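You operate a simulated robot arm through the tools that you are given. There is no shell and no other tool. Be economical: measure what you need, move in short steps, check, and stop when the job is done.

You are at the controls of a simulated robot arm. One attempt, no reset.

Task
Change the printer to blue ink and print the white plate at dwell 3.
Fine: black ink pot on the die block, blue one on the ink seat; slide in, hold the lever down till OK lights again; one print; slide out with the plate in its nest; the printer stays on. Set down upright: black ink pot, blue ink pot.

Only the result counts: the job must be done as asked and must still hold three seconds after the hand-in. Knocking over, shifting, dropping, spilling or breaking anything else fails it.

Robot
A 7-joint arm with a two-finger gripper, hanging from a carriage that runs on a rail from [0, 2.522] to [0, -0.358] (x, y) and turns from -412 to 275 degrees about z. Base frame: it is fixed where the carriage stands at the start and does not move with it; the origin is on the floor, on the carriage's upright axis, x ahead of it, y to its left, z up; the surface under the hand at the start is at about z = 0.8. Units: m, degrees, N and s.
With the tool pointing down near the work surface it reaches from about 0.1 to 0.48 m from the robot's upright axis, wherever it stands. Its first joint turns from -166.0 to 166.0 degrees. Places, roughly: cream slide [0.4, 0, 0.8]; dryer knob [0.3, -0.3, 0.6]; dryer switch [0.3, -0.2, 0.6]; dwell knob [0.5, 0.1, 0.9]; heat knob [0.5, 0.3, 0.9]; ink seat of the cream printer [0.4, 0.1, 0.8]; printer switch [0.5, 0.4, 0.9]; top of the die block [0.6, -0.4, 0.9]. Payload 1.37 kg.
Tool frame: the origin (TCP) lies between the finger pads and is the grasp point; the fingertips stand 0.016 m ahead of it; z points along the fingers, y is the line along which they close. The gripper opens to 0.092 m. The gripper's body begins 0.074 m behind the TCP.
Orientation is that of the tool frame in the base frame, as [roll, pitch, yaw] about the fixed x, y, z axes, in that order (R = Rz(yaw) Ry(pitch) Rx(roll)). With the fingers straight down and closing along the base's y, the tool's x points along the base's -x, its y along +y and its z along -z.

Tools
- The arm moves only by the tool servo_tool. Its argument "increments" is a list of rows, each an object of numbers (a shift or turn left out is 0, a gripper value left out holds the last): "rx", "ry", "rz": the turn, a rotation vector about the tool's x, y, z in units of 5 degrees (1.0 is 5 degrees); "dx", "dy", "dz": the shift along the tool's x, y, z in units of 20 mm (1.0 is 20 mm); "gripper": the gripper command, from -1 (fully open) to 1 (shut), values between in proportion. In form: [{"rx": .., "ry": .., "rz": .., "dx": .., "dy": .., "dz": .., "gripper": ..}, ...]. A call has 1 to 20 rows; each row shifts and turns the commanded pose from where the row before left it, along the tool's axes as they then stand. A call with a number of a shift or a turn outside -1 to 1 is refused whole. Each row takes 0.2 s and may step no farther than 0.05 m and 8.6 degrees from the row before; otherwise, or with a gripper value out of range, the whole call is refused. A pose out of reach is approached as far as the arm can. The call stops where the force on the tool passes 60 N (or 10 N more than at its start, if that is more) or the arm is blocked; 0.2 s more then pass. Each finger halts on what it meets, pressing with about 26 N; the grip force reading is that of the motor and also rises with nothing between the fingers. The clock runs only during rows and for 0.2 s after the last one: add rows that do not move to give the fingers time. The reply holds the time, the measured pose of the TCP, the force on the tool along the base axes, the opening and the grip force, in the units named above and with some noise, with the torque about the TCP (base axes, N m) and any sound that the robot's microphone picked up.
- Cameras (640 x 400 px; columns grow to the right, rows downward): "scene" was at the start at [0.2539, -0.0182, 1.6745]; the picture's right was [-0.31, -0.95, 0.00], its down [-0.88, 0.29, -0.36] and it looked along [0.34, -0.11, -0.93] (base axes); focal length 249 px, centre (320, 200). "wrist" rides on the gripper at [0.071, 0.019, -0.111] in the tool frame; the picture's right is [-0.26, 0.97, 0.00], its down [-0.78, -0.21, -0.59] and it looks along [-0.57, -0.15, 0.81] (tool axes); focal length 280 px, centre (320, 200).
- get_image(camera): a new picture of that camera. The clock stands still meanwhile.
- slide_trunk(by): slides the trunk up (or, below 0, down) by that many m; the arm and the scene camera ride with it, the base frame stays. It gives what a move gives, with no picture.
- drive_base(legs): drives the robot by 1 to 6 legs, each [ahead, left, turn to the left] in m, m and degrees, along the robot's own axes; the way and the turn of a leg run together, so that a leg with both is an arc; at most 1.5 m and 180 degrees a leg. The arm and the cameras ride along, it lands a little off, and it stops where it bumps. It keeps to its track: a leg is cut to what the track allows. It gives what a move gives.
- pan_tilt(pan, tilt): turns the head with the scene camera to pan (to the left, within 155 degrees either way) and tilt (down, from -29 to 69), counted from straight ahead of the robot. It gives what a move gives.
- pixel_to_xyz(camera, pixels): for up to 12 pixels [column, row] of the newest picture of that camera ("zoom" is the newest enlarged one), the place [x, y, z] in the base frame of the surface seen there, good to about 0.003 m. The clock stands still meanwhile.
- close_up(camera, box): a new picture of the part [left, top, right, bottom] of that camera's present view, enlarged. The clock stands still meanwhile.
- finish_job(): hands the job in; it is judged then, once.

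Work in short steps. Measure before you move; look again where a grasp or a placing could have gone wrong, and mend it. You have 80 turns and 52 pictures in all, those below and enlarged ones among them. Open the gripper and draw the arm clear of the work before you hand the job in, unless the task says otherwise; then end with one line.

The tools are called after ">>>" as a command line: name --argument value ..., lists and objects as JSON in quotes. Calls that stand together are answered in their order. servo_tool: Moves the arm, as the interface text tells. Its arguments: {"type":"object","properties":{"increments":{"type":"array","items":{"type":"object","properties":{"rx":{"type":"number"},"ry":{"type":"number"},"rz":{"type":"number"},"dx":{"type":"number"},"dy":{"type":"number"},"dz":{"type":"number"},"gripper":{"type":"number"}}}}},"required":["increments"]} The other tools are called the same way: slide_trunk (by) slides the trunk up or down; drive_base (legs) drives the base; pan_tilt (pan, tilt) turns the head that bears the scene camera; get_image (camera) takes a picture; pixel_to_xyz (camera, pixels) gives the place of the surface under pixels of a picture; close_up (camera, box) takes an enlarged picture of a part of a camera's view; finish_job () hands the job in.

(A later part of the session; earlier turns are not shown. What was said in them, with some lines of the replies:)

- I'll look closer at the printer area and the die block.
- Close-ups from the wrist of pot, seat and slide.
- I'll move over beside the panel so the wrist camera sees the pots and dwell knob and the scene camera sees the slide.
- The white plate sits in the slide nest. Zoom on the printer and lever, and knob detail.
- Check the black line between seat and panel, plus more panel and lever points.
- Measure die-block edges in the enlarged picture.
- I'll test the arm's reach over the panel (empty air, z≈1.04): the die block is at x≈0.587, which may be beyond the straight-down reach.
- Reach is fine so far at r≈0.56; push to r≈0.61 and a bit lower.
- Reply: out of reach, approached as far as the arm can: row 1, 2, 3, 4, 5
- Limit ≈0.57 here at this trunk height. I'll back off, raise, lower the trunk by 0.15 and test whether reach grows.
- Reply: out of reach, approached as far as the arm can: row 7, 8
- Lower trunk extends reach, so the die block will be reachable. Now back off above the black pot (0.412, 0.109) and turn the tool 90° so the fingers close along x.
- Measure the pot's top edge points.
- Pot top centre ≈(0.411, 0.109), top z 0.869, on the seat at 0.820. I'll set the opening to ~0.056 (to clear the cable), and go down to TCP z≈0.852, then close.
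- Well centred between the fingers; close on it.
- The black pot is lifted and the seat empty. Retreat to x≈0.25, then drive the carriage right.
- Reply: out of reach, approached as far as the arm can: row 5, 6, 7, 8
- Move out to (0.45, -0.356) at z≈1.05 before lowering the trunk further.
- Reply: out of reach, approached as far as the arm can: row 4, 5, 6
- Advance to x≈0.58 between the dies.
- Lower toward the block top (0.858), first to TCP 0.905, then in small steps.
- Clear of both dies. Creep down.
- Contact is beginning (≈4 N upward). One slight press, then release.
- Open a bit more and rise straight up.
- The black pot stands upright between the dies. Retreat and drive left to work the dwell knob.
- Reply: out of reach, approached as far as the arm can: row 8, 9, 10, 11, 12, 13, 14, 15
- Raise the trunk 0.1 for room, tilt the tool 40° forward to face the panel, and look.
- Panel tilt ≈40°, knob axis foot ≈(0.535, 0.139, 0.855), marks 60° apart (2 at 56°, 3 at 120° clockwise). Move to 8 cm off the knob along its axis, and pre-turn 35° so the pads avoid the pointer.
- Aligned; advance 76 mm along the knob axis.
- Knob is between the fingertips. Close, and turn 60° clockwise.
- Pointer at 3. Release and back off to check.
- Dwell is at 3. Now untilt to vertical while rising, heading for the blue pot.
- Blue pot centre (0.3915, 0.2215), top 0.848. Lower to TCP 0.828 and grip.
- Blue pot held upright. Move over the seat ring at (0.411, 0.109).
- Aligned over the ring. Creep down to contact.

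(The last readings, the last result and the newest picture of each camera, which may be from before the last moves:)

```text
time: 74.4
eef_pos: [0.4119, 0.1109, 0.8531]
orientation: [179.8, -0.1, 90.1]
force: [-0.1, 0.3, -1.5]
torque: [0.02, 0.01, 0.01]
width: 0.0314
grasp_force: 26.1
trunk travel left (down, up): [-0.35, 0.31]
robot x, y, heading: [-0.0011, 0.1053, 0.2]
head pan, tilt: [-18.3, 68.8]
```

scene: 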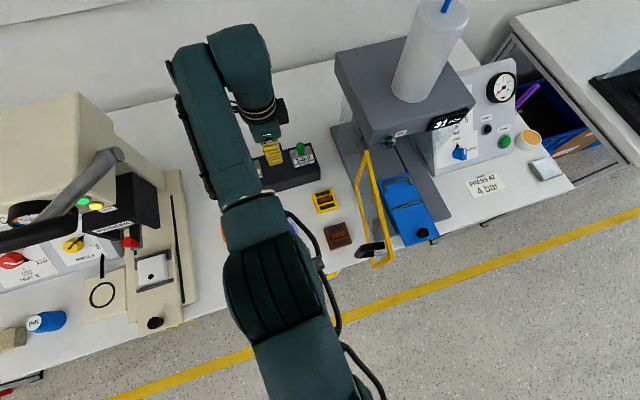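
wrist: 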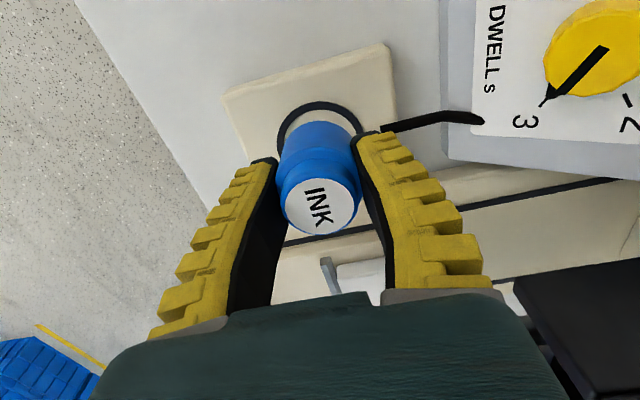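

>>> servo_tool --increments '[{"dz": 0.08}, {"dz": 0.08}, {}]'

```text
time: 75.2
eef_pos: [0.4127, 0.1105, 0.8505]
orientation: [179.8, -0.1, 90.0]
force: [0.2, -0.3, -0.8]
torque: [-0.01, -0.01, -0.02]
width: 0.0312
grasp_force: 26.1
trunk travel left (down, up): [-0.35, 0.31]
robot x, y, heading: [0.0019, 0.1117, -0.0]
head pan, tilt: [-18.3, 68.8]
```

No contact yet; continue with small steps.

>>> servo_tool --increments '[{"dz": 0.05, "dx": -0.06, "dy": -0.05}, {"dz": 0.05}, {}]'

>>> servo_tool --increments '[{"dz": 0.05}, {"dz": 0.05}, {}]'

```text
time: 76.0
eef_pos: [0.4122, 0.1096, 0.8506]
orientation: [179.5, -0.2, 90.0]
force: [-5.3, 1.2, 16.8]
torque: [0.38, 0.11, 0.08]
width: 0.0321
grasp_force: 26.0
trunk travel left (down, up): [-0.35, 0.31]
robot x, y, heading: [-0.0023, 0.1083, 0.2]
head pan, tilt: [-18.3, 68.8]
```

```text
time: 76.8
eef_pos: [0.4131, 0.1088, 0.8476]
orientation: [179.5, -0.1, 89.9]
force: [-3.1, 2.1, 22.1]
torque: [0.16, 0.08, 0.01]
width: 0.0337
grasp_force: 26.1
trunk travel left (down, up): [-0.35, 0.31]
robot x, y, heading: [0.0047, 0.1047, -0.0]
head pan, tilt: [-18.3, 68.8]
```

Seated (contact force 17–22 N). Release and rise.

>>> servo_tool --increments '[{"dz": -0.1}, {"gripper": 0.2}, {}, {}, {"gripper": -0.1}, {}, {"dz": -0.5}, {"dz": -1}, {"dz": -1}, {"dz": -1}, {"dz": -1}, {}]'

>>> close_up --camera "wrist" --box '[200, 20, 440, 170]'

```text
time: 79.4
eef_pos: [0.4096, 0.1114, 0.9403]
orientation: [179.7, -0.1, 90.0]
force: [0.6, -0.4, 0.6]
torque: [0.0, 0.02, -0.04]
width: 0.0536
grasp_force: 2.1
trunk travel left (down, up): [-0.35, 0.31]
robot x, y, heading: [0.0007, 0.1071, -0.0]
head pan, tilt: [-18.3, 68.8]
```

```text
2.67 times, centred on (320, 95) of wrist
```

zoom: 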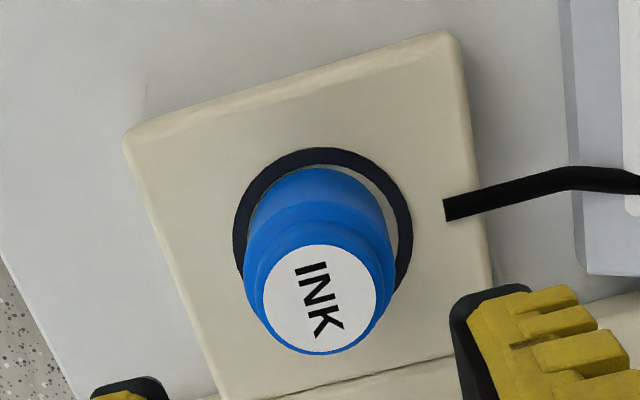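

Check the pot's offset from the ring.

>>> pixel_to_xyz --camera "zoom" --pixels '[[264, 298], [374, 298], [318, 246], [318, 350], [236, 235], [408, 235], [325, 150], [318, 298]]'

```text
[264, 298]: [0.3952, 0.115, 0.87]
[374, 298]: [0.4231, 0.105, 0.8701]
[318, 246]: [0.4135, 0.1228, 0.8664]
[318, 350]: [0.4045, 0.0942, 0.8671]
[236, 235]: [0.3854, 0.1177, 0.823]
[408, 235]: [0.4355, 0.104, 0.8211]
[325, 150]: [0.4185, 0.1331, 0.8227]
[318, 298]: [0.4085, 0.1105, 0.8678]
```

Blue pot is seated well. Now retreat to x≈0.30, restore yaw, and drive to the slide.

>>> servo_tool --increments '[{"dy": -1, "dz": -0.5}, {"dy": -1, "dz": -0.5}, {"dy": -1}, {"dy": -1}, {"dy": -1}, {"dy": -0.7}, {}]'

>>> servo_tool --increments '[{"rz": -1}, {"rz": -1}, {"rz": -1}, {"rz": -1}, {"rz": -1}, {"rz": -1}, {"rz": -1}, {"rz": -1}, {"rz": -1}, {"rz": -1}, {"rz": -1}, {"rz": -1}, {"rz": -1}, {"rz": -1}, {"rz": -1}, {"rz": -1}, {"rz": -1}, {"rz": -1}, {}]'

>>> drive_base --legs '[[0, -0.11, 0]]'

>>> servo_tool --increments '[{"ry": -1}, {"ry": -1}, {"ry": -1}, {"ry": -1}, {"ry": -1}, {"ry": -1}, {}]'

>>> get_image --camera "wrist"

```text
time: 81.0
eef_pos: [0.2952, 0.108, 0.959]
orientation: [179.7, -0.1, 90.0]
force: [-0.7, 0.1, 0.7]
torque: [0.03, 0.02, -0.02]
width: 0.0534
grasp_force: 2.2
trunk travel left (down, up): [-0.35, 0.31]
robot x, y, heading: [0.0023, 0.1097, 0.4]
head pan, tilt: [-18.3, 68.8]
```

```text
time: 85.0
eef_pos: [0.2935, 0.1087, 0.9578]
orientation: [179.9, 0.3, -179.8]
force: [-0.2, -0.4, -0.7]
torque: [0.01, 0.0, 0.02]
width: 0.0537
grasp_force: 1.9
trunk travel left (down, up): [-0.35, 0.31]
robot x, y, heading: [-0.0012, 0.1044, 0.2]
head pan, tilt: [-18.3, 68.8]
```

```text
time: 86.2
eef_pos: [0.2948, -0.0006, 0.9583]
orientation: [179.9, 0.2, 180.0]
force: [1.1, 0.1, 0.0]
torque: [-0.01, -0.03, -0.01]
width: 0.0536
grasp_force: 1.8
trunk travel left (down, up): [-0.35, 0.31]
robot x, y, heading: [0.001, -0.0035, 0.4]
head pan, tilt: [-18.3, 68.8]
```

```text
time: 87.8
eef_pos: [0.295, -0.0008, 0.9582]
orientation: [179.8, 30.4, 179.9]
force: [0.0, 0.0, -0.6]
torque: [0.0, -0.03, -0.01]
width: 0.0536
grasp_force: 2.3
trunk travel left (down, up): [-0.35, 0.31]
robot x, y, heading: [0.0015, -0.0035, 0.2]
head pan, tilt: [-18.3, 68.8]
```

```text
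21 pictures are left
```

wrist: 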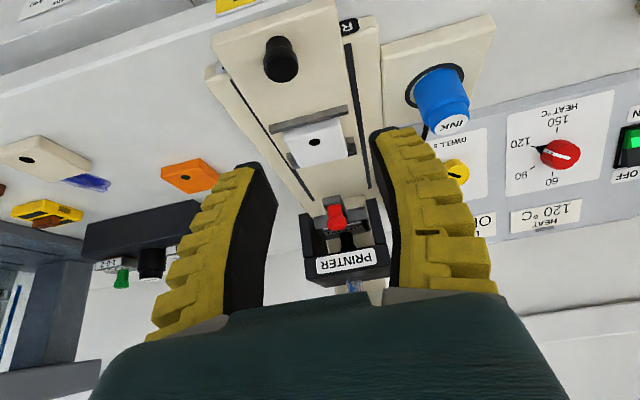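

>>> close_up --camera "wrist" --box '[200, 10, 440, 290]'

>>> pixel_to_xyz --camera "wrist" --pixels '[[281, 70], [281, 45], [268, 60], [294, 60], [214, 35], [336, 10], [315, 145], [336, 215], [335, 260], [310, 230], [375, 225], [300, 75]]'

```text
1.43 times, centred on (320, 150) of wrist
```

zoom: 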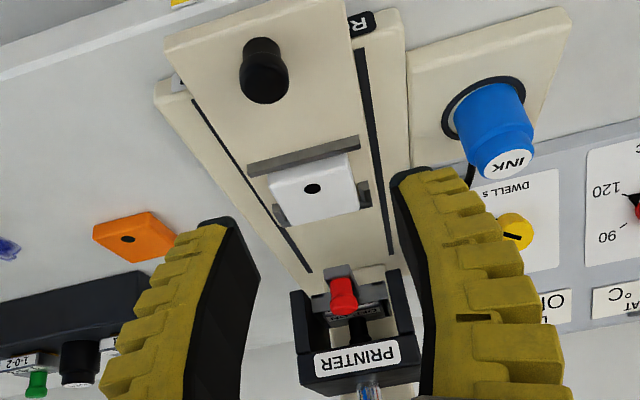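

```text
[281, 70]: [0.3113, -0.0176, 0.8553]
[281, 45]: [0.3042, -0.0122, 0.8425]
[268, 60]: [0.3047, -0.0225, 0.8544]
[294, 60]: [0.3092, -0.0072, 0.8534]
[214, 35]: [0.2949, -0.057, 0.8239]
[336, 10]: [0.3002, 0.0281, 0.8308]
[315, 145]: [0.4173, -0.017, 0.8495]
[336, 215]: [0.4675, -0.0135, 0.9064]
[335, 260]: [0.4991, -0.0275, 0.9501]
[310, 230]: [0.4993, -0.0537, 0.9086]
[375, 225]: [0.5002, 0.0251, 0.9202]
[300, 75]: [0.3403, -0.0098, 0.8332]
```

Knob at (0.310, -0.0145), top 0.857. Straddle it with the fingertips.

>>> servo_tool --increments '[{"dx": 1, "dy": -0.69}, {"dx": 1}, {"dx": 0.18}, {"dz": 1}, {"dz": 1}, {"dz": 1}, {"dz": 1}, {"dz": 0.35}, {}]'

>>> get_image --camera "wrist"

```text
time: 89.8
eef_pos: [0.3022, -0.0131, 0.861]
orientation: [179.8, 30.3, 180.0]
force: [-0.3, -0.5, -0.9]
torque: [0.02, -0.03, -0.03]
width: 0.0536
grasp_force: 2.4
trunk travel left (down, up): [-0.35, 0.31]
robot x, y, heading: [-0.0004, -0.0026, 0.2]
head pan, tilt: [-18.3, 68.8]
```

```text
19 pictures are left
```

wrist: 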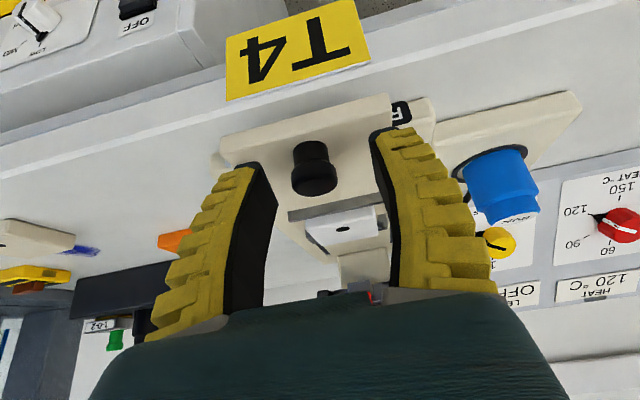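

Close on the slide knob and push in 40 mm.

>>> servo_tool --increments '[{"gripper": 1}, {}, {}, {}, {"dx": -0.43, "dz": 0.253}, {"dx": -0.43, "dz": 0.253}, {"dx": -0.43, "dz": 0.253}, {"dx": -0.43, "dz": 0.253}, {}]'

>>> get_image --camera "wrist"

```text
time: 91.8
eef_pos: [0.3444, -0.0182, 0.8624]
orientation: [-179.9, 30.7, 180.0]
force: [0.6, -9.3, 24.4]
torque: [-0.19, -0.2, 0.01]
width: 0.0095
grasp_force: 27.8
trunk travel left (down, up): [-0.35, 0.31]
robot x, y, heading: [0.0005, -0.0024, 0.2]
head pan, tilt: [-18.3, 68.8]
```

```text
18 pictures are left
```

wrist: 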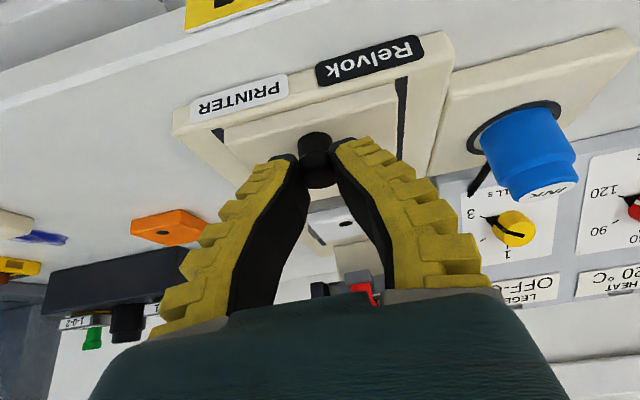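

Slide moves well. Relieve ~1.5 mm upward and keep pushing.

>>> servo_tool --increments '[{"dx": -0.04, "dz": -0.065}, {"dx": -0.43, "dz": 0.253}, {"dx": -0.43, "dz": 0.253}, {"dx": -0.43, "dz": 0.253}, {}]'

>>> servo_tool --increments '[{"dx": -0.3, "dz": 0.17}, {"dx": -0.3, "dz": 0.17}, {"dx": -0.3, "dz": 0.17}, {}]'

```text
time: 93.0
eef_pos: [0.3737, -0.0176, 0.8634]
orientation: [-179.9, 30.5, 180.0]
force: [0.1, -10.4, 22.0]
torque: [-0.07, -0.18, -0.06]
width: 0.0094
grasp_force: 28.0
trunk travel left (down, up): [-0.35, 0.31]
robot x, y, heading: [0.0003, -0.006, 0.1]
head pan, tilt: [-18.3, 68.8]
```

```text
time: 94.0
eef_pos: [0.3956, -0.0171, 0.8639]
orientation: [-179.9, 30.6, -179.9]
force: [-0.8, -13.9, 22.4]
torque: [-0.15, -0.1, -0.01]
width: 0.0091
grasp_force: 27.3
trunk travel left (down, up): [-0.35, 0.31]
robot x, y, heading: [0.0009, 0.0, 0.2]
head pan, tilt: [-18.3, 68.8]
```

Still no stop at 93 mm; continue gently.

>>> servo_tool --increments '[{"dx": -0.2, "dz": 0.117}, {"dx": -0.2, "dz": 0.117}, {"dx": -0.2, "dz": 0.117}, {"dx": -0.2, "dz": 0.117}, {}]'

>>> get_image --camera "scene"

```text
time: 95.2
eef_pos: [0.4106, -0.0169, 0.8638]
orientation: [180.0, 30.3, 180.0]
force: [-0.9, -11.6, 19.2]
torque: [-0.19, -0.18, -0.03]
width: 0.009
grasp_force: 28.2
trunk travel left (down, up): [-0.35, 0.31]
robot x, y, heading: [-0.0002, 0.0016, 0.1]
head pan, tilt: [-18.3, 68.8]
```

```text
17 pictures are left
```

scene: 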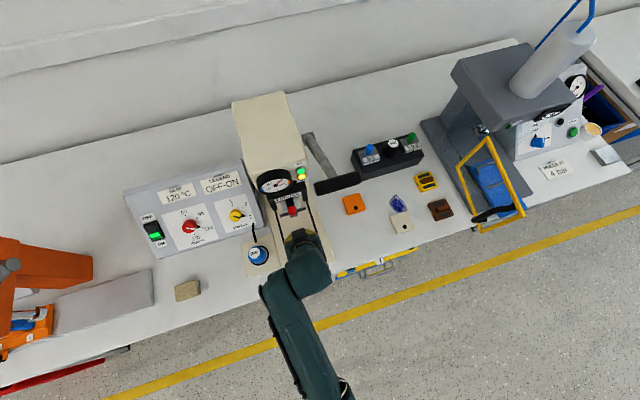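

>>> servo_tool --increments '[{"dx": -0.2, "dz": 0.117}, {"dx": -0.2, "dz": 0.117}, {"dx": -0.2, "dz": 0.117}, {"dx": -0.2, "dz": 0.117}, {}]'

>>> get_image --camera "wrist"

```text
time: 96.4
eef_pos: [0.4303, -0.0173, 0.8649]
orientation: [-179.8, 30.5, -180.0]
force: [-6.2, -14.6, 23.3]
torque: [-0.13, -0.11, -0.03]
width: 0.0088
grasp_force: 27.9
trunk travel left (down, up): [-0.35, 0.31]
robot x, y, heading: [0.002, -0.0044, 0.2]
head pan, tilt: [-18.3, 68.8]
```

```text
16 pictures are left
```

wrist: 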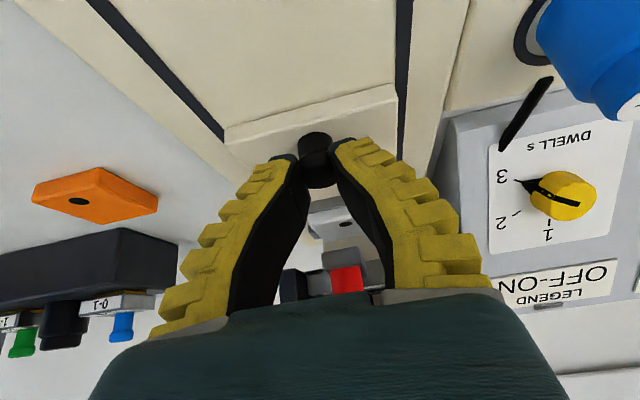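

X force shows the first resistance (-6 N). Push a few mm more to confirm the stop.

>>> servo_tool --increments '[{"dx": -0.13, "dz": 0.076}, {"dx": -0.13, "dz": 0.076}, {}]'

```text
time: 97.2
eef_pos: [0.4305, -0.0166, 0.8632]
orientation: [-179.8, 30.1, -180.0]
force: [-35.6, -11.0, 40.7]
torque: [-0.32, 0.46, -0.25]
width: 0.0093
grasp_force: 27.9
trunk travel left (down, up): [-0.35, 0.31]
robot x, y, heading: [-0.0005, -0.0004, 0.4]
head pan, tilt: [-18.3, 68.8]
```

Firm stop at x≈0.430. Ease the push, open, and withdraw along the tool axis.

>>> servo_tool --increments '[{"dx": 0.19, "dz": -0.11}, {"gripper": -0.1}, {}, {}, {"dz": -0.5}, {"dz": -1}, {"dz": -1}, {"dz": -1}, {"dz": -1}, {}]'

>>> close_up --camera "scene" --box '[220, 90, 380, 270]'

>>> close_up --camera "wrist" --box '[160, 0, 480, 290]'

```text
time: 99.4
eef_pos: [0.3839, -0.0146, 0.941]
orientation: [179.9, 30.3, 179.9]
force: [0.1, -0.1, -0.1]
torque: [-0.01, 0.01, -0.01]
width: 0.0538
grasp_force: 2.3
trunk travel left (down, up): [-0.35, 0.31]
robot x, y, heading: [-0.0027, -0.0001, 0.3]
head pan, tilt: [-18.3, 68.8]
```

```text
2.22 times, centred on (300, 180) of scene
```

zoom: 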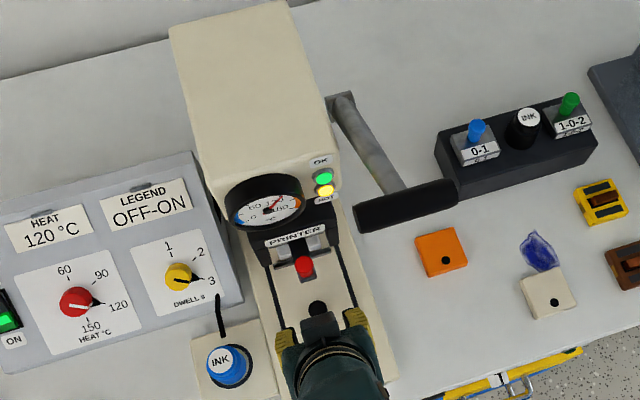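

```text
1.38 times, centred on (320, 145) of wrist
```

zoom: 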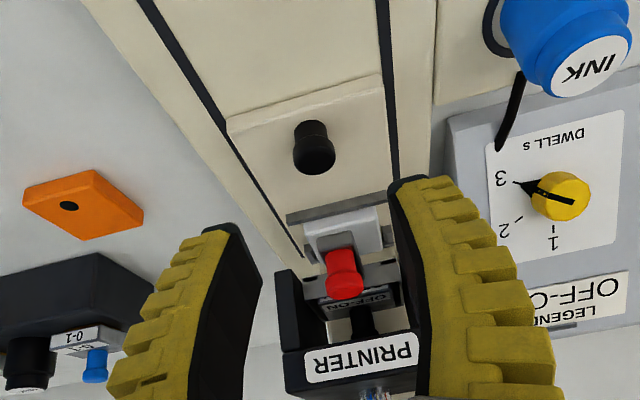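

Slide fully in with plate in nest; OK is lit. Now measure the lever precisely.

>>> pixel_to_xyz --camera "scene" --pixels '[[308, 145], [314, 157], [321, 168], [330, 183], [318, 189], [325, 187], [335, 185], [345, 182], [351, 180], [304, 144]]'

>>> servo_tool --increments '[{"dx": 1, "gripper": 1}, {"dx": 1}, {"dx": 1}, {"dx": 1}, {}]'

```text
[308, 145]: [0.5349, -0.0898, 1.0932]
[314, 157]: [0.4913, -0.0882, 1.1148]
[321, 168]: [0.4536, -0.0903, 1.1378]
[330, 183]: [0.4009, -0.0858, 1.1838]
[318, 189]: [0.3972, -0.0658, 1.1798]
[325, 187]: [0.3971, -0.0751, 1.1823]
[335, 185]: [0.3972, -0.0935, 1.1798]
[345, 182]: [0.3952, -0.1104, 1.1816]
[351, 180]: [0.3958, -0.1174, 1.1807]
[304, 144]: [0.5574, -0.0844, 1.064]
```

```text
time: 100.6
eef_pos: [0.3157, -0.0151, 0.8988]
orientation: [179.9, 30.3, 179.9]
force: [-0.1, 1.5, 0.4]
torque: [0.0, -0.02, 0.01]
width: 0.0002
grasp_force: 25.7
trunk travel left (down, up): [-0.35, 0.31]
robot x, y, heading: [0.0009, -0.0033, 0.0]
head pan, tilt: [-18.3, 68.8]
```

Handle axis: x≈0.396, y −0.062…−0.120, top z≈1.182. Untilt, raise the trunk and position above the handle with closed fingers.

>>> servo_tool --increments '[{"ry": 1}, {"ry": 1}, {"ry": 1}, {"ry": 1}, {"ry": 1}, {"ry": 1}, {}]'

>>> slide_trunk --by 0.22

>>> servo_tool --increments '[{"dz": -1}, {"dz": -1}, {"dz": -1}, {"dz": -1}, {"dz": -1}, {"dz": -1}, {"dz": -0.2}, {}]'

```text
time: 102.2
eef_pos: [0.3158, -0.0148, 0.8992]
orientation: [179.9, 0.2, 180.0]
force: [0.4, -0.6, 0.5]
torque: [0.01, -0.01, 0.0]
width: 0.0002
grasp_force: 25.4
trunk travel left (down, up): [-0.35, 0.31]
robot x, y, heading: [-0.0036, -0.0036, 0.1]
head pan, tilt: [-18.3, 68.8]
```

```text
time: 104.5
eef_pos: [0.316, -0.0148, 1.12]
orientation: [179.9, 0.3, -180.0]
force: [-0.3, 0.2, -0.7]
torque: [0.0, 0.03, 0.0]
width: 0.0001
grasp_force: 26.0
trunk travel left (down, up): [-0.57, 0.09]
robot x, y, heading: [-0.0032, 0.0008, 0.3]
head pan, tilt: [-18.3, 68.8]
```

```text
time: 106.3
eef_pos: [0.316, -0.0155, 1.2189]
orientation: [179.8, 0.4, 180.0]
force: [1.1, 0.2, 0.1]
torque: [-0.02, -0.04, -0.03]
width: 0.0
grasp_force: 25.9
out of reach, approached as far as the arm can: row 6, 7
trunk travel left (down, up): [-0.57, 0.09]
robot x, y, heading: [0.0008, -0.0041, 0.3]
head pan, tilt: [-18.3, 68.8]
```

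Move above the handle (0.390, −0.095).

>>> servo_tool --increments '[{"dy": -1}, {"dy": -1}, {"dy": -1}, {"dy": -1}, {"dx": -1}, {"dx": -1}, {"dx": -1}, {"dx": -0.7}, {}]'

>>> get_image --camera "wrist"

>>> get_image --camera "scene"

```text
time: 108.3
eef_pos: [0.3891, -0.0955, 1.2178]
orientation: [179.9, 0.3, -180.0]
force: [-0.4, -1.0, 0.7]
torque: [0.0, -0.01, -0.02]
width: 0.0
grasp_force: 26.6
trunk travel left (down, up): [-0.57, 0.09]
robot x, y, heading: [-0.001, -0.0016, 0.3]
head pan, tilt: [-18.3, 68.8]
```

```text
13 pictures are left
```

wrist: 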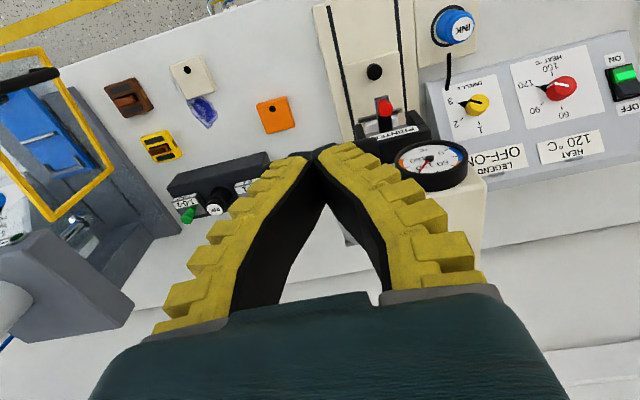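

```text
12 pictures are left
```

scene: 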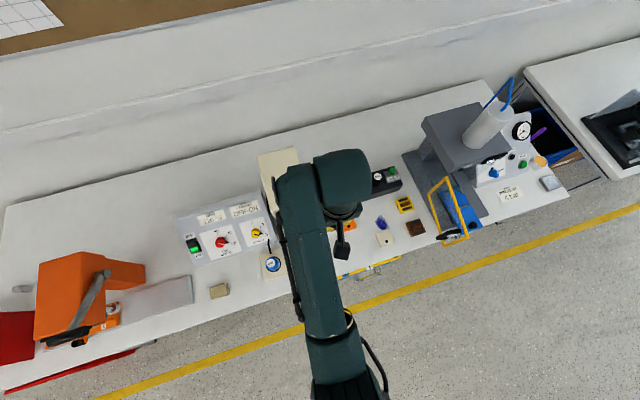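

Enlarge to see the handle under the fingertips.

>>> close_up --camera "wrist" --box '[220, 90, 460, 290]'

>>> close_up --camera "scene" --box '[250, 130, 410, 270]'

```text
2.00 times, centred on (340, 190) of wrist
```

zoom: 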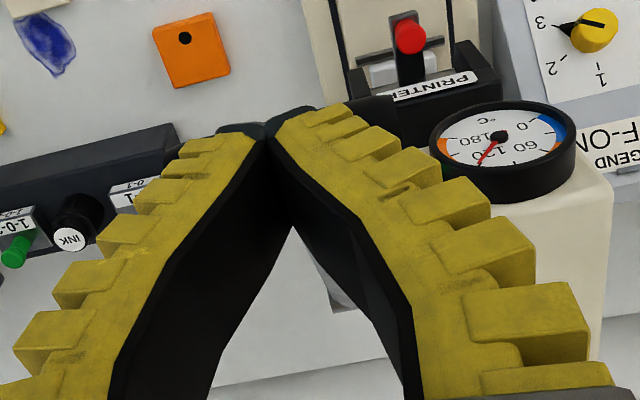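

```text
2.86 times, centred on (330, 200) of scene
```

zoom: 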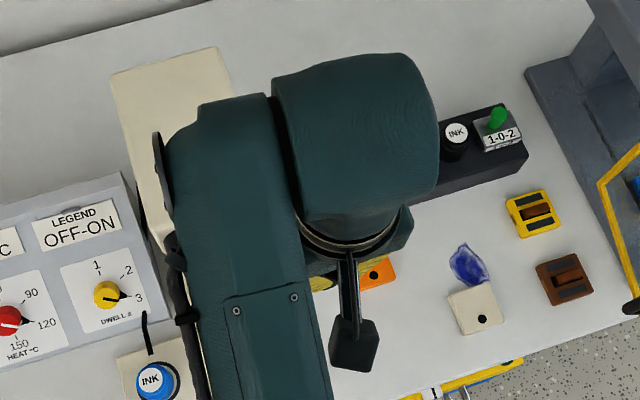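

>>> servo_tool --increments '[{}]'

>>> get_image --camera "wrist"

>>> pixel_to_xyz --camera "wrist" --pixels '[[385, 155], [375, 150], [365, 145], [405, 145], [300, 157], [285, 160], [325, 153], [347, 240], [395, 140], [350, 235]]'

```text
time: 108.7
eef_pos: [0.3881, -0.097, 1.2176]
orientation: [179.9, 0.3, 180.0]
force: [0.3, -0.5, -0.6]
torque: [0.03, -0.02, -0.01]
width: 0.0
grasp_force: 26.1
trunk travel left (down, up): [-0.57, 0.09]
robot x, y, heading: [-0.0031, -0.0034, 0.3]
head pan, tilt: [-18.3, 68.8]
```

```text
9 pictures are left
```

wrist: 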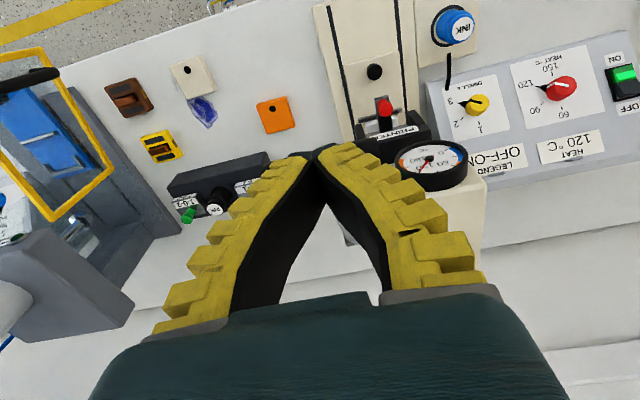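

```text
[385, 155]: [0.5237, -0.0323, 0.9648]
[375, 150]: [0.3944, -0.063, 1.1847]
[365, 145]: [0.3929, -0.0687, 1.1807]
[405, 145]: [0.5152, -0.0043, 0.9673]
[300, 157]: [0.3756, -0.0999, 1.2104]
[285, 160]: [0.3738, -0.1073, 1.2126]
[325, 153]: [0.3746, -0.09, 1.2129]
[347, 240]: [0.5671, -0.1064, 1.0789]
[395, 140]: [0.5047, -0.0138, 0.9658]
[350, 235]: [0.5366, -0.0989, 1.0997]
```

Handle confirmed directly below the tips (0.394, z 1.183). Start pressing down along its arc.

>>> servo_tool --increments '[{"dz": 0.8}, {"dz": 0.5, "dx": 0.1}, {"dz": 0.5, "dx": 0.15}, {"dz": 0.5, "dx": 0.15}, {"dz": 0.5, "dx": 0.1}]'

```text
time: 109.9
eef_pos: [0.3794, -0.0952, 1.1633]
orientation: [179.9, 0.3, 180.0]
force: [-0.6, 0.1, 0.8]
torque: [0.01, -0.02, -0.02]
width: 0.0001
grasp_force: 27.9
trunk travel left (down, up): [-0.57, 0.09]
robot x, y, heading: [-0.0008, -0.0049, 0.4]
head pan, tilt: [-18.3, 68.8]
```

Almost no force; check whether the handle is still under the tips.

>>> close_up --camera "wrist" --box '[220, 60, 480, 300]'

>>> pixel_to_xyz --camera "wrist" --pixels '[[375, 150], [365, 145], [370, 140], [375, 160], [385, 160], [280, 155], [365, 155], [345, 240], [350, 230]]'

```text
1.67 times, centred on (350, 180) of wrist
```

zoom: 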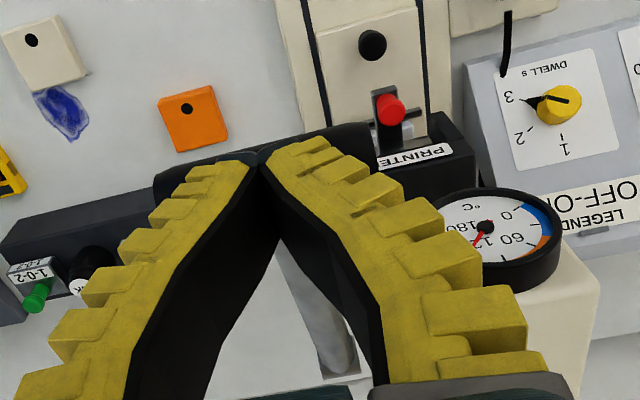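

```text
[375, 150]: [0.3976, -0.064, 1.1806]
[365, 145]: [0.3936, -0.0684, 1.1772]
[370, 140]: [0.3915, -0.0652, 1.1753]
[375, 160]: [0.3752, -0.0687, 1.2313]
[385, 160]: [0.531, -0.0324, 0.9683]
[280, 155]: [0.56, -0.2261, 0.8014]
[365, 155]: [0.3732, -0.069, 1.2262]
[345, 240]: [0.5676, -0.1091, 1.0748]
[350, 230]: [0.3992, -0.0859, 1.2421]
```

>>> pixel_to_xyz --camera "zoom" --pixels '[[350, 140], [310, 135], [355, 160], [165, 180], [175, 170], [365, 150], [260, 155], [320, 300], [290, 260]]'

```text
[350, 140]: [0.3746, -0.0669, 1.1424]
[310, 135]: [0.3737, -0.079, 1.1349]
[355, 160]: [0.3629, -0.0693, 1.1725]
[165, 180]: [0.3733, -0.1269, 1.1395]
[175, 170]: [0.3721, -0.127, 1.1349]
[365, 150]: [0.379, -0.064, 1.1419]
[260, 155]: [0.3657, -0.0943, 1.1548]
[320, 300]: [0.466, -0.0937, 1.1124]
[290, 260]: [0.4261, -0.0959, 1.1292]
```

The lever is moving with the tips (handle now x≈0.377, z≈1.143) as modelled. Continue down.

>>> servo_tool --increments '[{"dz": 0.5, "dx": 0.15}, {"dz": 0.5, "dx": 0.15}, {"dz": 0.5, "dx": 0.1}, {"dz": 0.5, "dx": 0.1}, {"dz": 0.5, "dx": 0.05}, {"dz": 0.5, "dx": 0.05}]'

```text
time: 111.3
eef_pos: [0.3674, -0.0952, 1.1032]
orientation: [180.0, 0.4, -180.0]
force: [0.5, 0.2, 1.1]
torque: [0.01, 0.0, 0.05]
width: 0.0
grasp_force: 27.7
trunk travel left (down, up): [-0.57, 0.09]
robot x, y, heading: [-0.0001, -0.0067, 0.4]
head pan, tilt: [-18.3, 68.8]
```

>>> servo_tool --increments '[{"dz": 0.5}, {"dz": 0.5}, {"dz": 0.5}, {"dz": 0.5, "dx": -0.05}, {"dz": 0.4, "dx": -0.1}, {"dz": 0.4, "dx": -0.1}]'

```text
time: 112.7
eef_pos: [0.3725, -0.0955, 1.0479]
orientation: [179.9, 0.4, -179.9]
force: [-0.3, 0.5, 1.3]
torque: [0.01, -0.02, 0.01]
width: 0.0062
grasp_force: 27.2
trunk travel left (down, up): [-0.57, 0.09]
robot x, y, heading: [-0.0011, -0.0036, 0.5]
head pan, tilt: [-18.3, 68.8]
```

The finger width rose to 6 mm; look.

>>> close_up --camera "wrist" --box '[220, 60, 480, 300]'

>>> pixel_to_xyz --camera "zoom" --pixels '[[350, 150], [320, 150], [370, 165], [165, 195], [190, 190], [260, 160], [310, 290]]'

```text
1.67 times, centred on (350, 180) of wrist
```

zoom: 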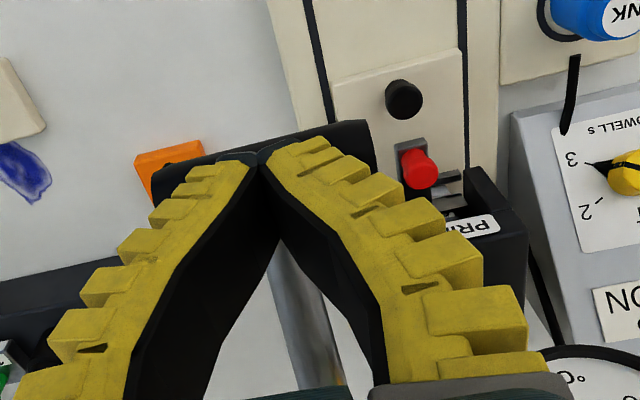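

```text
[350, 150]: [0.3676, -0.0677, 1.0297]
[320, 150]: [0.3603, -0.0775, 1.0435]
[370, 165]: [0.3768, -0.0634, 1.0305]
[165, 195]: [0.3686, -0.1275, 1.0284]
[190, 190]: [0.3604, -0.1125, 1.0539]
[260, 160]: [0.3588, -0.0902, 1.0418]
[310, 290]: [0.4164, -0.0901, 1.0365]
```

Still on the handle. Continue downward until the stop.

>>> servo_tool --increments '[{"dz": 0.4, "dx": -0.1}, {"dz": 0.4, "dx": -0.12}, {"dz": 0.3, "dx": -0.1}]'

```text
time: 113.5
eef_pos: [0.3799, -0.0958, 1.0289]
orientation: [-180.0, 0.4, 179.9]
force: [-23.2, 3.5, 48.9]
torque: [-0.01, 0.44, -0.02]
width: 0.0059
grasp_force: 26.6
trunk travel left (down, up): [-0.57, 0.09]
robot x, y, heading: [0.0004, 0.0003, 0.3]
head pan, tilt: [-18.3, 68.8]
```

At the bottom stop (49 N). Hold about 3 s.

>>> servo_tool --increments '[{}, {}, {}, {}, {}, {}, {}, {}, {}, {}, {}, {}, {}, {}]'

>>> close_up --camera "scene" --box '[220, 110, 400, 250]'

```text
time: 116.5
eef_pos: [0.3796, -0.0945, 1.0267]
orientation: [179.9, 0.5, 179.9]
force: [-22.5, 1.7, 54.2]
torque: [-0.01, 0.41, -0.03]
width: 0.006
grasp_force: 27.3
trunk travel left (down, up): [-0.57, 0.09]
robot x, y, heading: [-0.0013, -0.0009, 0.3]
head pan, tilt: [-18.3, 68.8]
```

```text
2.86 times, centred on (310, 180) of scene
```

zoom: 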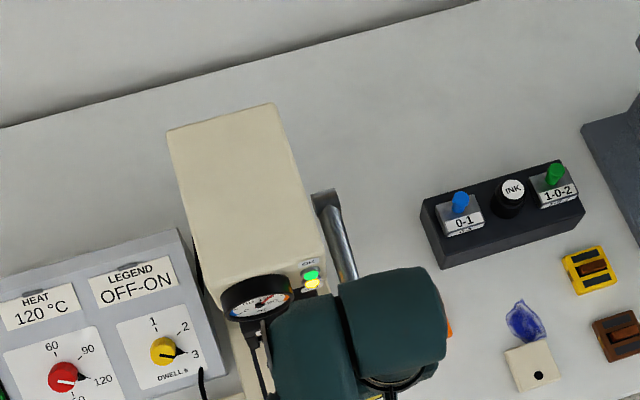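

OK is lit green again after ~3.3 s. Release upward a few cm and see whether the lever follows.

>>> servo_tool --increments '[{"dz": -0.5}, {"dz": -0.5, "dx": 0.1}, {"dz": -0.5, "dx": 0.1}, {"dz": -0.5, "dx": 0.1}, {"dz": -0.5}, {"dz": -0.5}, {}]'

>>> close_up --camera "wrist" --box '[200, 50, 480, 300]'

>>> pixel_to_xyz --camera "zoom" --pixels '[[350, 150], [340, 140], [360, 160], [185, 185], [370, 150], [310, 290], [300, 250], [400, 175], [400, 120]]'

```text
time: 118.1
eef_pos: [0.3748, -0.0963, 1.086]
orientation: [179.9, 0.4, 179.9]
force: [-0.9, -0.1, 1.3]
torque: [-0.02, 0.01, 0.04]
width: 0.0059
grasp_force: 28.3
trunk travel left (down, up): [-0.57, 0.09]
robot x, y, heading: [-0.0063, -0.0053, -0.0]
head pan, tilt: [-18.3, 68.8]
```

```text
1.60 times, centred on (340, 175) of wrist
```

zoom: 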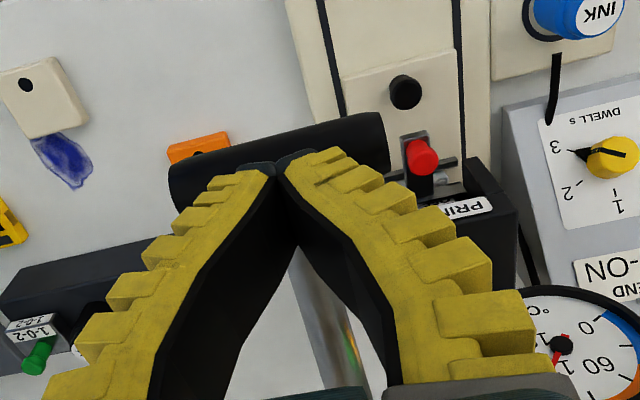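

```text
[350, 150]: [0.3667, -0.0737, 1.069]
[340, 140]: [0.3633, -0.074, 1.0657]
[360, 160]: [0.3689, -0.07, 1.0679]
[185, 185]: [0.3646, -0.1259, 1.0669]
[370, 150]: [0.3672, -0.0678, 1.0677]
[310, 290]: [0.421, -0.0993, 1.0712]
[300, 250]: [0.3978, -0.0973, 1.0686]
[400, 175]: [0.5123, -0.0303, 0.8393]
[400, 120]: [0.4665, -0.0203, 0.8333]
```

The lever springs back with the tips. Follow it fully up, then back away.

>>> servo_tool --increments '[{"dz": -0.7}, {"dz": -0.7}, {"dz": -0.7}, {"dz": -0.7, "dx": -0.1}, {"dz": -0.7, "dx": -0.2}, {"dz": -0.7, "dx": -0.3}, {"dz": -0.7}, {"dz": -0.7}, {"dz": -0.7}, {"dz": -0.3}, {}]'

>>> servo_tool --increments '[{"dx": 1}, {"dx": 1}, {"dx": 1}, {"dx": 1}, {"dy": 1}, {"dy": 1}, {"dy": 1}, {"dy": 1}, {}]'

>>> close_up --camera "scene" --box '[220, 110, 400, 290]'

```text
time: 120.5
eef_pos: [0.3848, -0.0953, 1.218]
orientation: [179.9, 0.3, -180.0]
force: [0.5, -0.1, -0.1]
torque: [0.02, -0.01, 0.03]
width: 0.0
grasp_force: 27.3
trunk travel left (down, up): [-0.57, 0.09]
robot x, y, heading: [0.0015, -0.0026, 0.2]
head pan, tilt: [-18.3, 68.8]
```

```text
time: 122.5
eef_pos: [0.3025, -0.0146, 1.215]
orientation: [179.9, 0.3, -179.9]
force: [0.2, 0.0, 0.2]
torque: [-0.04, 0.01, 0.03]
width: 0.0
grasp_force: 27.5
trunk travel left (down, up): [-0.57, 0.09]
robot x, y, heading: [-0.0019, -0.0021, 0.1]
head pan, tilt: [-18.3, 68.8]
```

```text
2.22 times, centred on (310, 200) of scene
```

zoom: 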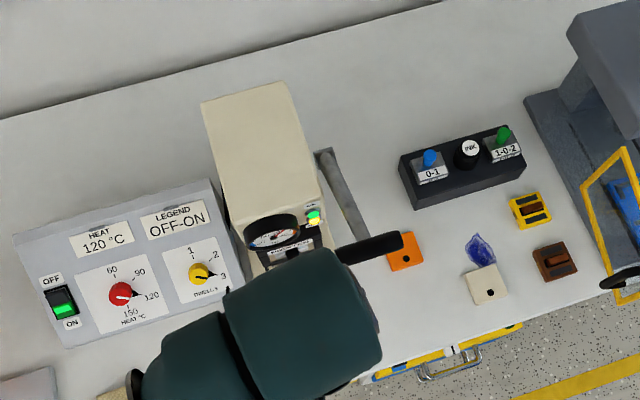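

Lever is up, OK lit. Now lower the trunk, tilt 30° again and go to the slide knob.

>>> slide_trunk --by -0.22

>>> servo_tool --increments '[{"ry": -1, "gripper": -0.1}, {"ry": -1}, {"ry": -1}, {"ry": -1}, {"ry": -1}, {"ry": -1}, {}]'

```text
time: 124.8
eef_pos: [0.3035, -0.0155, 0.996]
orientation: [179.8, 0.4, 180.0]
force: [0.3, -0.6, -0.1]
torque: [0.01, 0.0, -0.03]
width: 0.0003
grasp_force: 28.0
trunk travel left (down, up): [-0.35, 0.31]
robot x, y, heading: [-0.0026, -0.0056, 0.3]
head pan, tilt: [-18.3, 68.8]
```

```text
time: 126.4
eef_pos: [0.3024, -0.0155, 0.9963]
orientation: [179.9, 30.4, 179.9]
force: [0.4, -0.2, 0.0]
torque: [-0.02, 0.02, 0.0]
width: 0.0537
grasp_force: 1.8
trunk travel left (down, up): [-0.35, 0.31]
robot x, y, heading: [-0.0011, -0.0028, 0.2]
head pan, tilt: [-18.3, 68.8]
```

>>> servo_tool --increments '[{"dx": -1, "dz": 1, "dy": 0.05}, {"dx": -1, "dz": 1}, {"dx": -0.15, "dz": 1}, {"dz": 1}, {"dz": 0.4}, {}]'

>>> servo_tool --increments '[{"dz": 1}, {"dz": 1}, {"dz": 1}, {"dz": 0.8}, {"dz": 0.6}, {}]'

>>> get_image --camera "wrist"

```text
time: 127.8
eef_pos: [0.3848, -0.0131, 0.9398]
orientation: [179.7, 30.1, 179.9]
force: [-0.1, 0.0, 0.2]
torque: [0.01, 0.0, 0.0]
width: 0.0535
grasp_force: 2.1
trunk travel left (down, up): [-0.35, 0.31]
robot x, y, heading: [0.0013, 0.0014, 0.3]
head pan, tilt: [-18.3, 68.8]
```

```text
time: 129.2
eef_pos: [0.429, -0.0132, 0.8647]
orientation: [179.8, 30.3, 179.8]
force: [0.4, 0.2, 0.0]
torque: [-0.02, -0.01, 0.02]
width: 0.0535
grasp_force: 2.4
trunk travel left (down, up): [-0.35, 0.31]
robot x, y, heading: [0.0022, -0.0015, 0.3]
head pan, tilt: [-18.3, 68.8]
```

```text
3 pictures are left
```

wrist: 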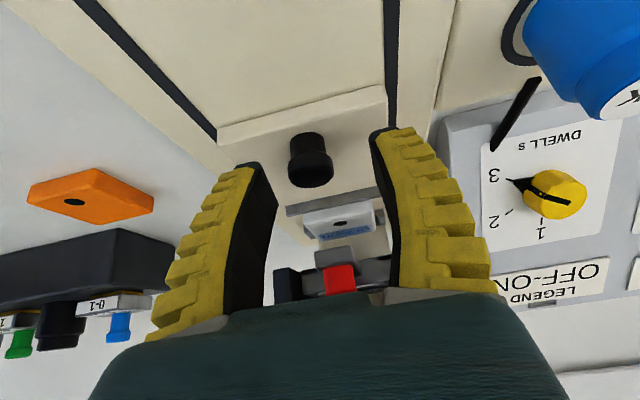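

A blue print shows on the plate. Grip the knob and pull the slide out 120 mm.

>>> servo_tool --increments '[{"gripper": 1}, {}, {}, {}, {"dx": 0.43, "dz": -0.253}, {"dx": 0.43, "dz": -0.253}, {"dx": 0.43, "dz": -0.253}, {"dx": 0.43, "dz": -0.253}, {"dx": 0.43, "dz": -0.253}, {"dx": 0.43, "dz": -0.253}, {"dx": 0.43, "dz": -0.253}, {"dx": 0.43, "dz": -0.253}, {"dx": 0.43, "dz": -0.253}, {"dx": 0.43, "dz": -0.253}, {"dx": 0.43, "dz": -0.253}, {"dx": 0.43, "dz": -0.253}, {}]'

>>> servo_tool --increments '[{"dx": 0.13, "dz": -0.076}, {"dx": 0.13, "dz": -0.076}, {"dx": 0.1, "dz": -0.06}, {}]'

```text
time: 132.8
eef_pos: [0.3089, -0.0142, 0.865]
orientation: [179.9, 30.3, -180.0]
force: [0.3, 0.9, -0.3]
torque: [0.01, -0.01, -0.02]
width: 0.0
grasp_force: 28.0
trunk travel left (down, up): [-0.35, 0.31]
robot x, y, heading: [-0.0038, -0.0052, 0.3]
head pan, tilt: [-18.3, 68.8]
```

```text
time: 133.8
eef_pos: [0.3002, -0.0144, 0.8653]
orientation: [179.8, 30.3, 179.9]
force: [-0.2, 0.1, -0.8]
torque: [0.01, 0.0, -0.02]
width: 0.0
grasp_force: 27.2
trunk travel left (down, up): [-0.35, 0.31]
robot x, y, heading: [0.0015, -0.0052, 0.2]
head pan, tilt: [-18.3, 68.8]
```

The grip slipped off (width 0). Look where the knob is.

>>> get_image --camera "wrist"

```text
2 pictures are left
```

wrist: 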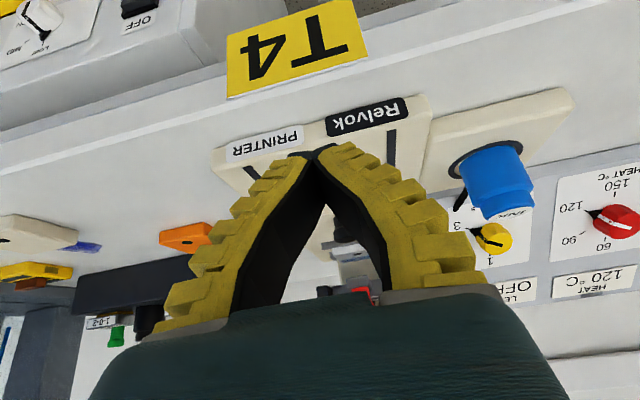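

>>> pixel_to_xyz --camera "wrist" --pixels '[[343, 236], [338, 230], [350, 255], [360, 245], [310, 240], [345, 225], [335, 240], [320, 245], [355, 262], [360, 230]]'

```text
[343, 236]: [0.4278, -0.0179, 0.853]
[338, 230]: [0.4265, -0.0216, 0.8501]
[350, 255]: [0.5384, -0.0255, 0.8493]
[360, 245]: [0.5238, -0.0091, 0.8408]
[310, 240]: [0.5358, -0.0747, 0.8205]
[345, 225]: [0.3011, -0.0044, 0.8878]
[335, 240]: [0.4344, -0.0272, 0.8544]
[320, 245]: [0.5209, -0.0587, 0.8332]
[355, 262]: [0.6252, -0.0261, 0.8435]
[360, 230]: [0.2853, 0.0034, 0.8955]
```

The slide barely moved; the knob is at x≈0.437 (front 0.427). My 30° grip was too shallow—only the knob's rim was pinched. I'll use a 15° tilt and go deeper.

>>> servo_tool --increments '[{"dz": -1}, {"dz": -1}, {"dz": -1}, {"dz": -1}, {"ry": 1, "gripper": -0.1}, {"ry": 1}, {"ry": 1}, {"dy": -0.08}, {}]'

```text
time: 135.8
eef_pos: [0.2608, -0.0156, 0.9354]
orientation: [179.9, 15.3, 180.0]
force: [0.0, 0.2, -0.1]
torque: [-0.04, 0.01, 0.01]
width: 0.0533
grasp_force: 2.3
trunk travel left (down, up): [-0.35, 0.31]
robot x, y, heading: [0.0023, -0.0038, 0.2]
head pan, tilt: [-18.3, 68.8]
```

>>> servo_tool --increments '[{"dx": -1, "dz": 0.3}, {"dx": -1, "dz": 0.3}, {"dx": -1, "dz": 0.3}, {"dx": -1, "dz": 0.3}, {"dx": -1, "dz": 0.3}, {"dx": -1, "dz": 0.3}, {"dx": -1, "dz": 0.3}, {"dx": -0.34, "dz": 0.1}, {}]'

>>> servo_tool --increments '[{"dz": 1}, {"dz": 1}, {"dz": 0.8}, {"dz": 0.6}, {"dz": 0.4}, {}]'

```text
time: 137.8
eef_pos: [0.4139, -0.0143, 0.9318]
orientation: [179.9, 15.3, 180.0]
force: [-0.2, -0.8, 0.0]
torque: [0.01, 0.0, -0.01]
width: 0.0533
grasp_force: 2.0
trunk travel left (down, up): [-0.35, 0.31]
robot x, y, heading: [0.0003, -0.0012, 0.1]
head pan, tilt: [-18.3, 68.8]
```

```text
time: 139.2
eef_pos: [0.4331, -0.0151, 0.8571]
orientation: [180.0, 15.3, -180.0]
force: [-0.1, 0.1, 0.4]
torque: [0.0, -0.02, 0.01]
width: 0.0535
grasp_force: 2.4
trunk travel left (down, up): [-0.35, 0.31]
robot x, y, heading: [-0.0018, -0.0032, 0.2]
head pan, tilt: [-18.3, 68.8]
```

No contact; close and check the width.

>>> servo_tool --increments '[{"gripper": 1}, {}, {}, {}]'

```text
time: 140.2
eef_pos: [0.4339, -0.0186, 0.8586]
orientation: [180.0, 15.5, 179.8]
force: [-1.3, -8.0, 2.0]
torque: [0.0, -0.4, -0.09]
width: 0.0155
grasp_force: 28.0
trunk travel left (down, up): [-0.35, 0.31]
robot x, y, heading: [-0.0016, -0.0009, 0.1]
head pan, tilt: [-18.3, 68.8]
```

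Much better hold (15.5 mm). Pull 30 mm and check that the width holds.

>>> servo_tool --increments '[{"dy": -0.15}, {"dx": 0.24, "dz": -0.066}, {"dx": 0.24, "dz": -0.066}, {"dx": 0.24, "dz": -0.066}, {"dx": 0.24, "dz": -0.066}, {"dx": 0.24, "dz": -0.066}, {"dx": 0.24, "dz": -0.066}, {}]'

```text
time: 142.0
eef_pos: [0.4045, -0.0179, 0.8575]
orientation: [179.8, 15.4, -180.0]
force: [0.3, 2.2, 3.0]
torque: [0.01, -0.26, 0.03]
width: 0.0144
grasp_force: 28.0
trunk travel left (down, up): [-0.35, 0.31]
robot x, y, heading: [0.0003, -0.0032, 0.1]
head pan, tilt: [-18.3, 68.8]
```

Holding. Continue pulling in small steps.

>>> servo_tool --increments '[{"dx": 0.24, "dz": -0.066}, {"dx": 0.24, "dz": -0.066}, {"dx": 0.24, "dz": -0.066}, {"dx": 0.24, "dz": -0.066}, {"dx": 0.24, "dz": -0.066}, {"dx": 0.24, "dz": -0.066}, {"dx": 0.24, "dz": -0.066}, {"dx": 0.24, "dz": -0.066}, {}]'

>>> servo_tool --increments '[{"dx": 0.24, "dz": -0.066}, {"dx": 0.24, "dz": -0.066}, {"dx": 0.24, "dz": -0.066}, {"dx": 0.24, "dz": -0.066}, {"dx": 0.24, "dz": -0.066}, {"dx": 0.24, "dz": -0.066}, {"dx": 0.24, "dz": -0.066}, {"dx": 0.24, "dz": -0.066}, {}]'

```text
time: 144.0
eef_pos: [0.3662, -0.0181, 0.8561]
orientation: [179.7, 15.4, 179.9]
force: [1.2, 5.1, 5.3]
torque: [-0.01, -0.26, 0.02]
width: 0.0141
grasp_force: 27.7
trunk travel left (down, up): [-0.35, 0.31]
robot x, y, heading: [0.0026, -0.0034, 0.2]
head pan, tilt: [-18.3, 68.8]
```

```text
time: 146.0
eef_pos: [0.3247, -0.0169, 0.858]
orientation: [179.9, 15.3, 180.0]
force: [1.2, 0.2, 4.6]
torque: [0.01, -0.18, -0.02]
width: 0.0137
grasp_force: 28.5
trunk travel left (down, up): [-0.35, 0.31]
robot x, y, heading: [-0.0002, -0.0011, 0.3]
head pan, tilt: [-18.3, 68.8]
```

Pull the last ~20 mm to the out stop.

>>> servo_tool --increments '[{"dx": 0.24, "dz": -0.066}, {"dx": 0.24, "dz": -0.066}, {"dx": 0.24, "dz": -0.066}, {"dx": 0.1, "dz": -0.028}, {}]'

>>> servo_tool --increments '[{"dx": 0.1, "dz": -0.028}, {"dx": 0.1, "dz": -0.028}, {}]'

```text
time: 147.2
eef_pos: [0.3084, -0.0166, 0.8589]
orientation: [179.8, 15.3, 180.0]
force: [6.7, 2.1, -7.4]
torque: [0.02, -0.45, 0.04]
width: 0.013
grasp_force: 27.8
trunk travel left (down, up): [-0.35, 0.31]
robot x, y, heading: [-0.0039, 0.0007, 0.1]
head pan, tilt: [-18.3, 68.8]
```

```text
time: 148.0
eef_pos: [0.3087, -0.0183, 0.8599]
orientation: [179.9, 15.6, -180.0]
force: [20.2, 0.5, -15.0]
torque: [-0.01, -0.38, -0.02]
width: 0.0115
grasp_force: 27.9
trunk travel left (down, up): [-0.35, 0.31]
robot x, y, heading: [-0.0001, -0.0017, 0.3]
head pan, tilt: [-18.3, 68.8]
5 turns are left
```

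Out stop reached (20 N). Ease, open, withdraw up and back; then inspect.

>>> servo_tool --increments '[{"dx": -0.15, "dz": 0.04}, {"gripper": -0.1}, {}, {}, {"dz": -0.5}, {"dz": -1}, {"dz": -1}, {"dz": -1}, {"dz": -1}, {"dz": -1}, {}]'

>>> get_image --camera "wrist"

```text
time: 150.4
eef_pos: [0.2778, -0.0193, 0.9639]
orientation: [179.9, 15.3, -179.9]
force: [-0.5, -0.5, -0.6]
torque: [0.02, 0.0, 0.02]
width: 0.0533
grasp_force: 2.1
trunk travel left (down, up): [-0.35, 0.31]
robot x, y, heading: [-0.0007, -0.0027, 0.3]
head pan, tilt: [-18.3, 68.8]
```

```text
1 pictures are left
4 turns are left
```

wrist: 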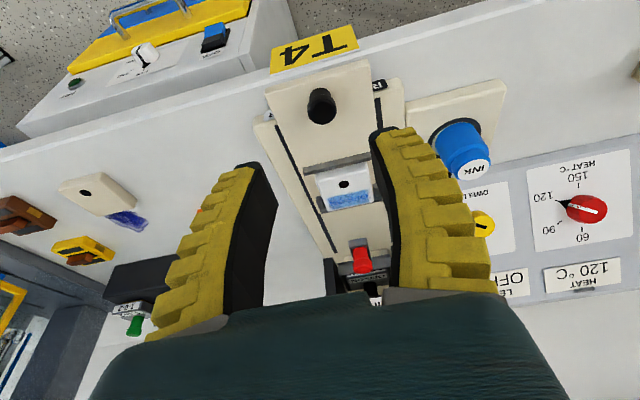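

The slide is out with the printed plate in its nest. Verify the knob position and draw the arm a little farther back/up.

>>> pixel_to_xyz --camera "wrist" --pixels '[[321, 108], [345, 180]]'

>>> servo_tool --increments '[{"dz": -1, "gripper": -1}, {"dz": -1}, {}, {}, {}]'

```text
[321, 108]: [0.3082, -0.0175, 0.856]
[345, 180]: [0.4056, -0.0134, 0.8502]
```

```text
time: 151.6
eef_pos: [0.2685, -0.0189, 1.0014]
orientation: [179.9, 15.3, 180.0]
force: [-1.0, 0.3, 1.0]
torque: [0.01, 0.0, -0.03]
width: 0.0919
grasp_force: 0.1
trunk travel left (down, up): [-0.35, 0.31]
robot x, y, heading: [0.0007, 0.0008, 0.3]
head pan, tilt: [-18.3, 68.8]
3 turns are left
```

The knob is back at x≈0.308, its starting place. Everything is as asked, so I hand it in.

>>> finish_job

```text
The job is handed in.
```

The printer is on blue ink and the white plate has one blue print at dwell 3: the slide is back out with the plate in its nest, the black ink pot stands on the die block, and the printer is still on.
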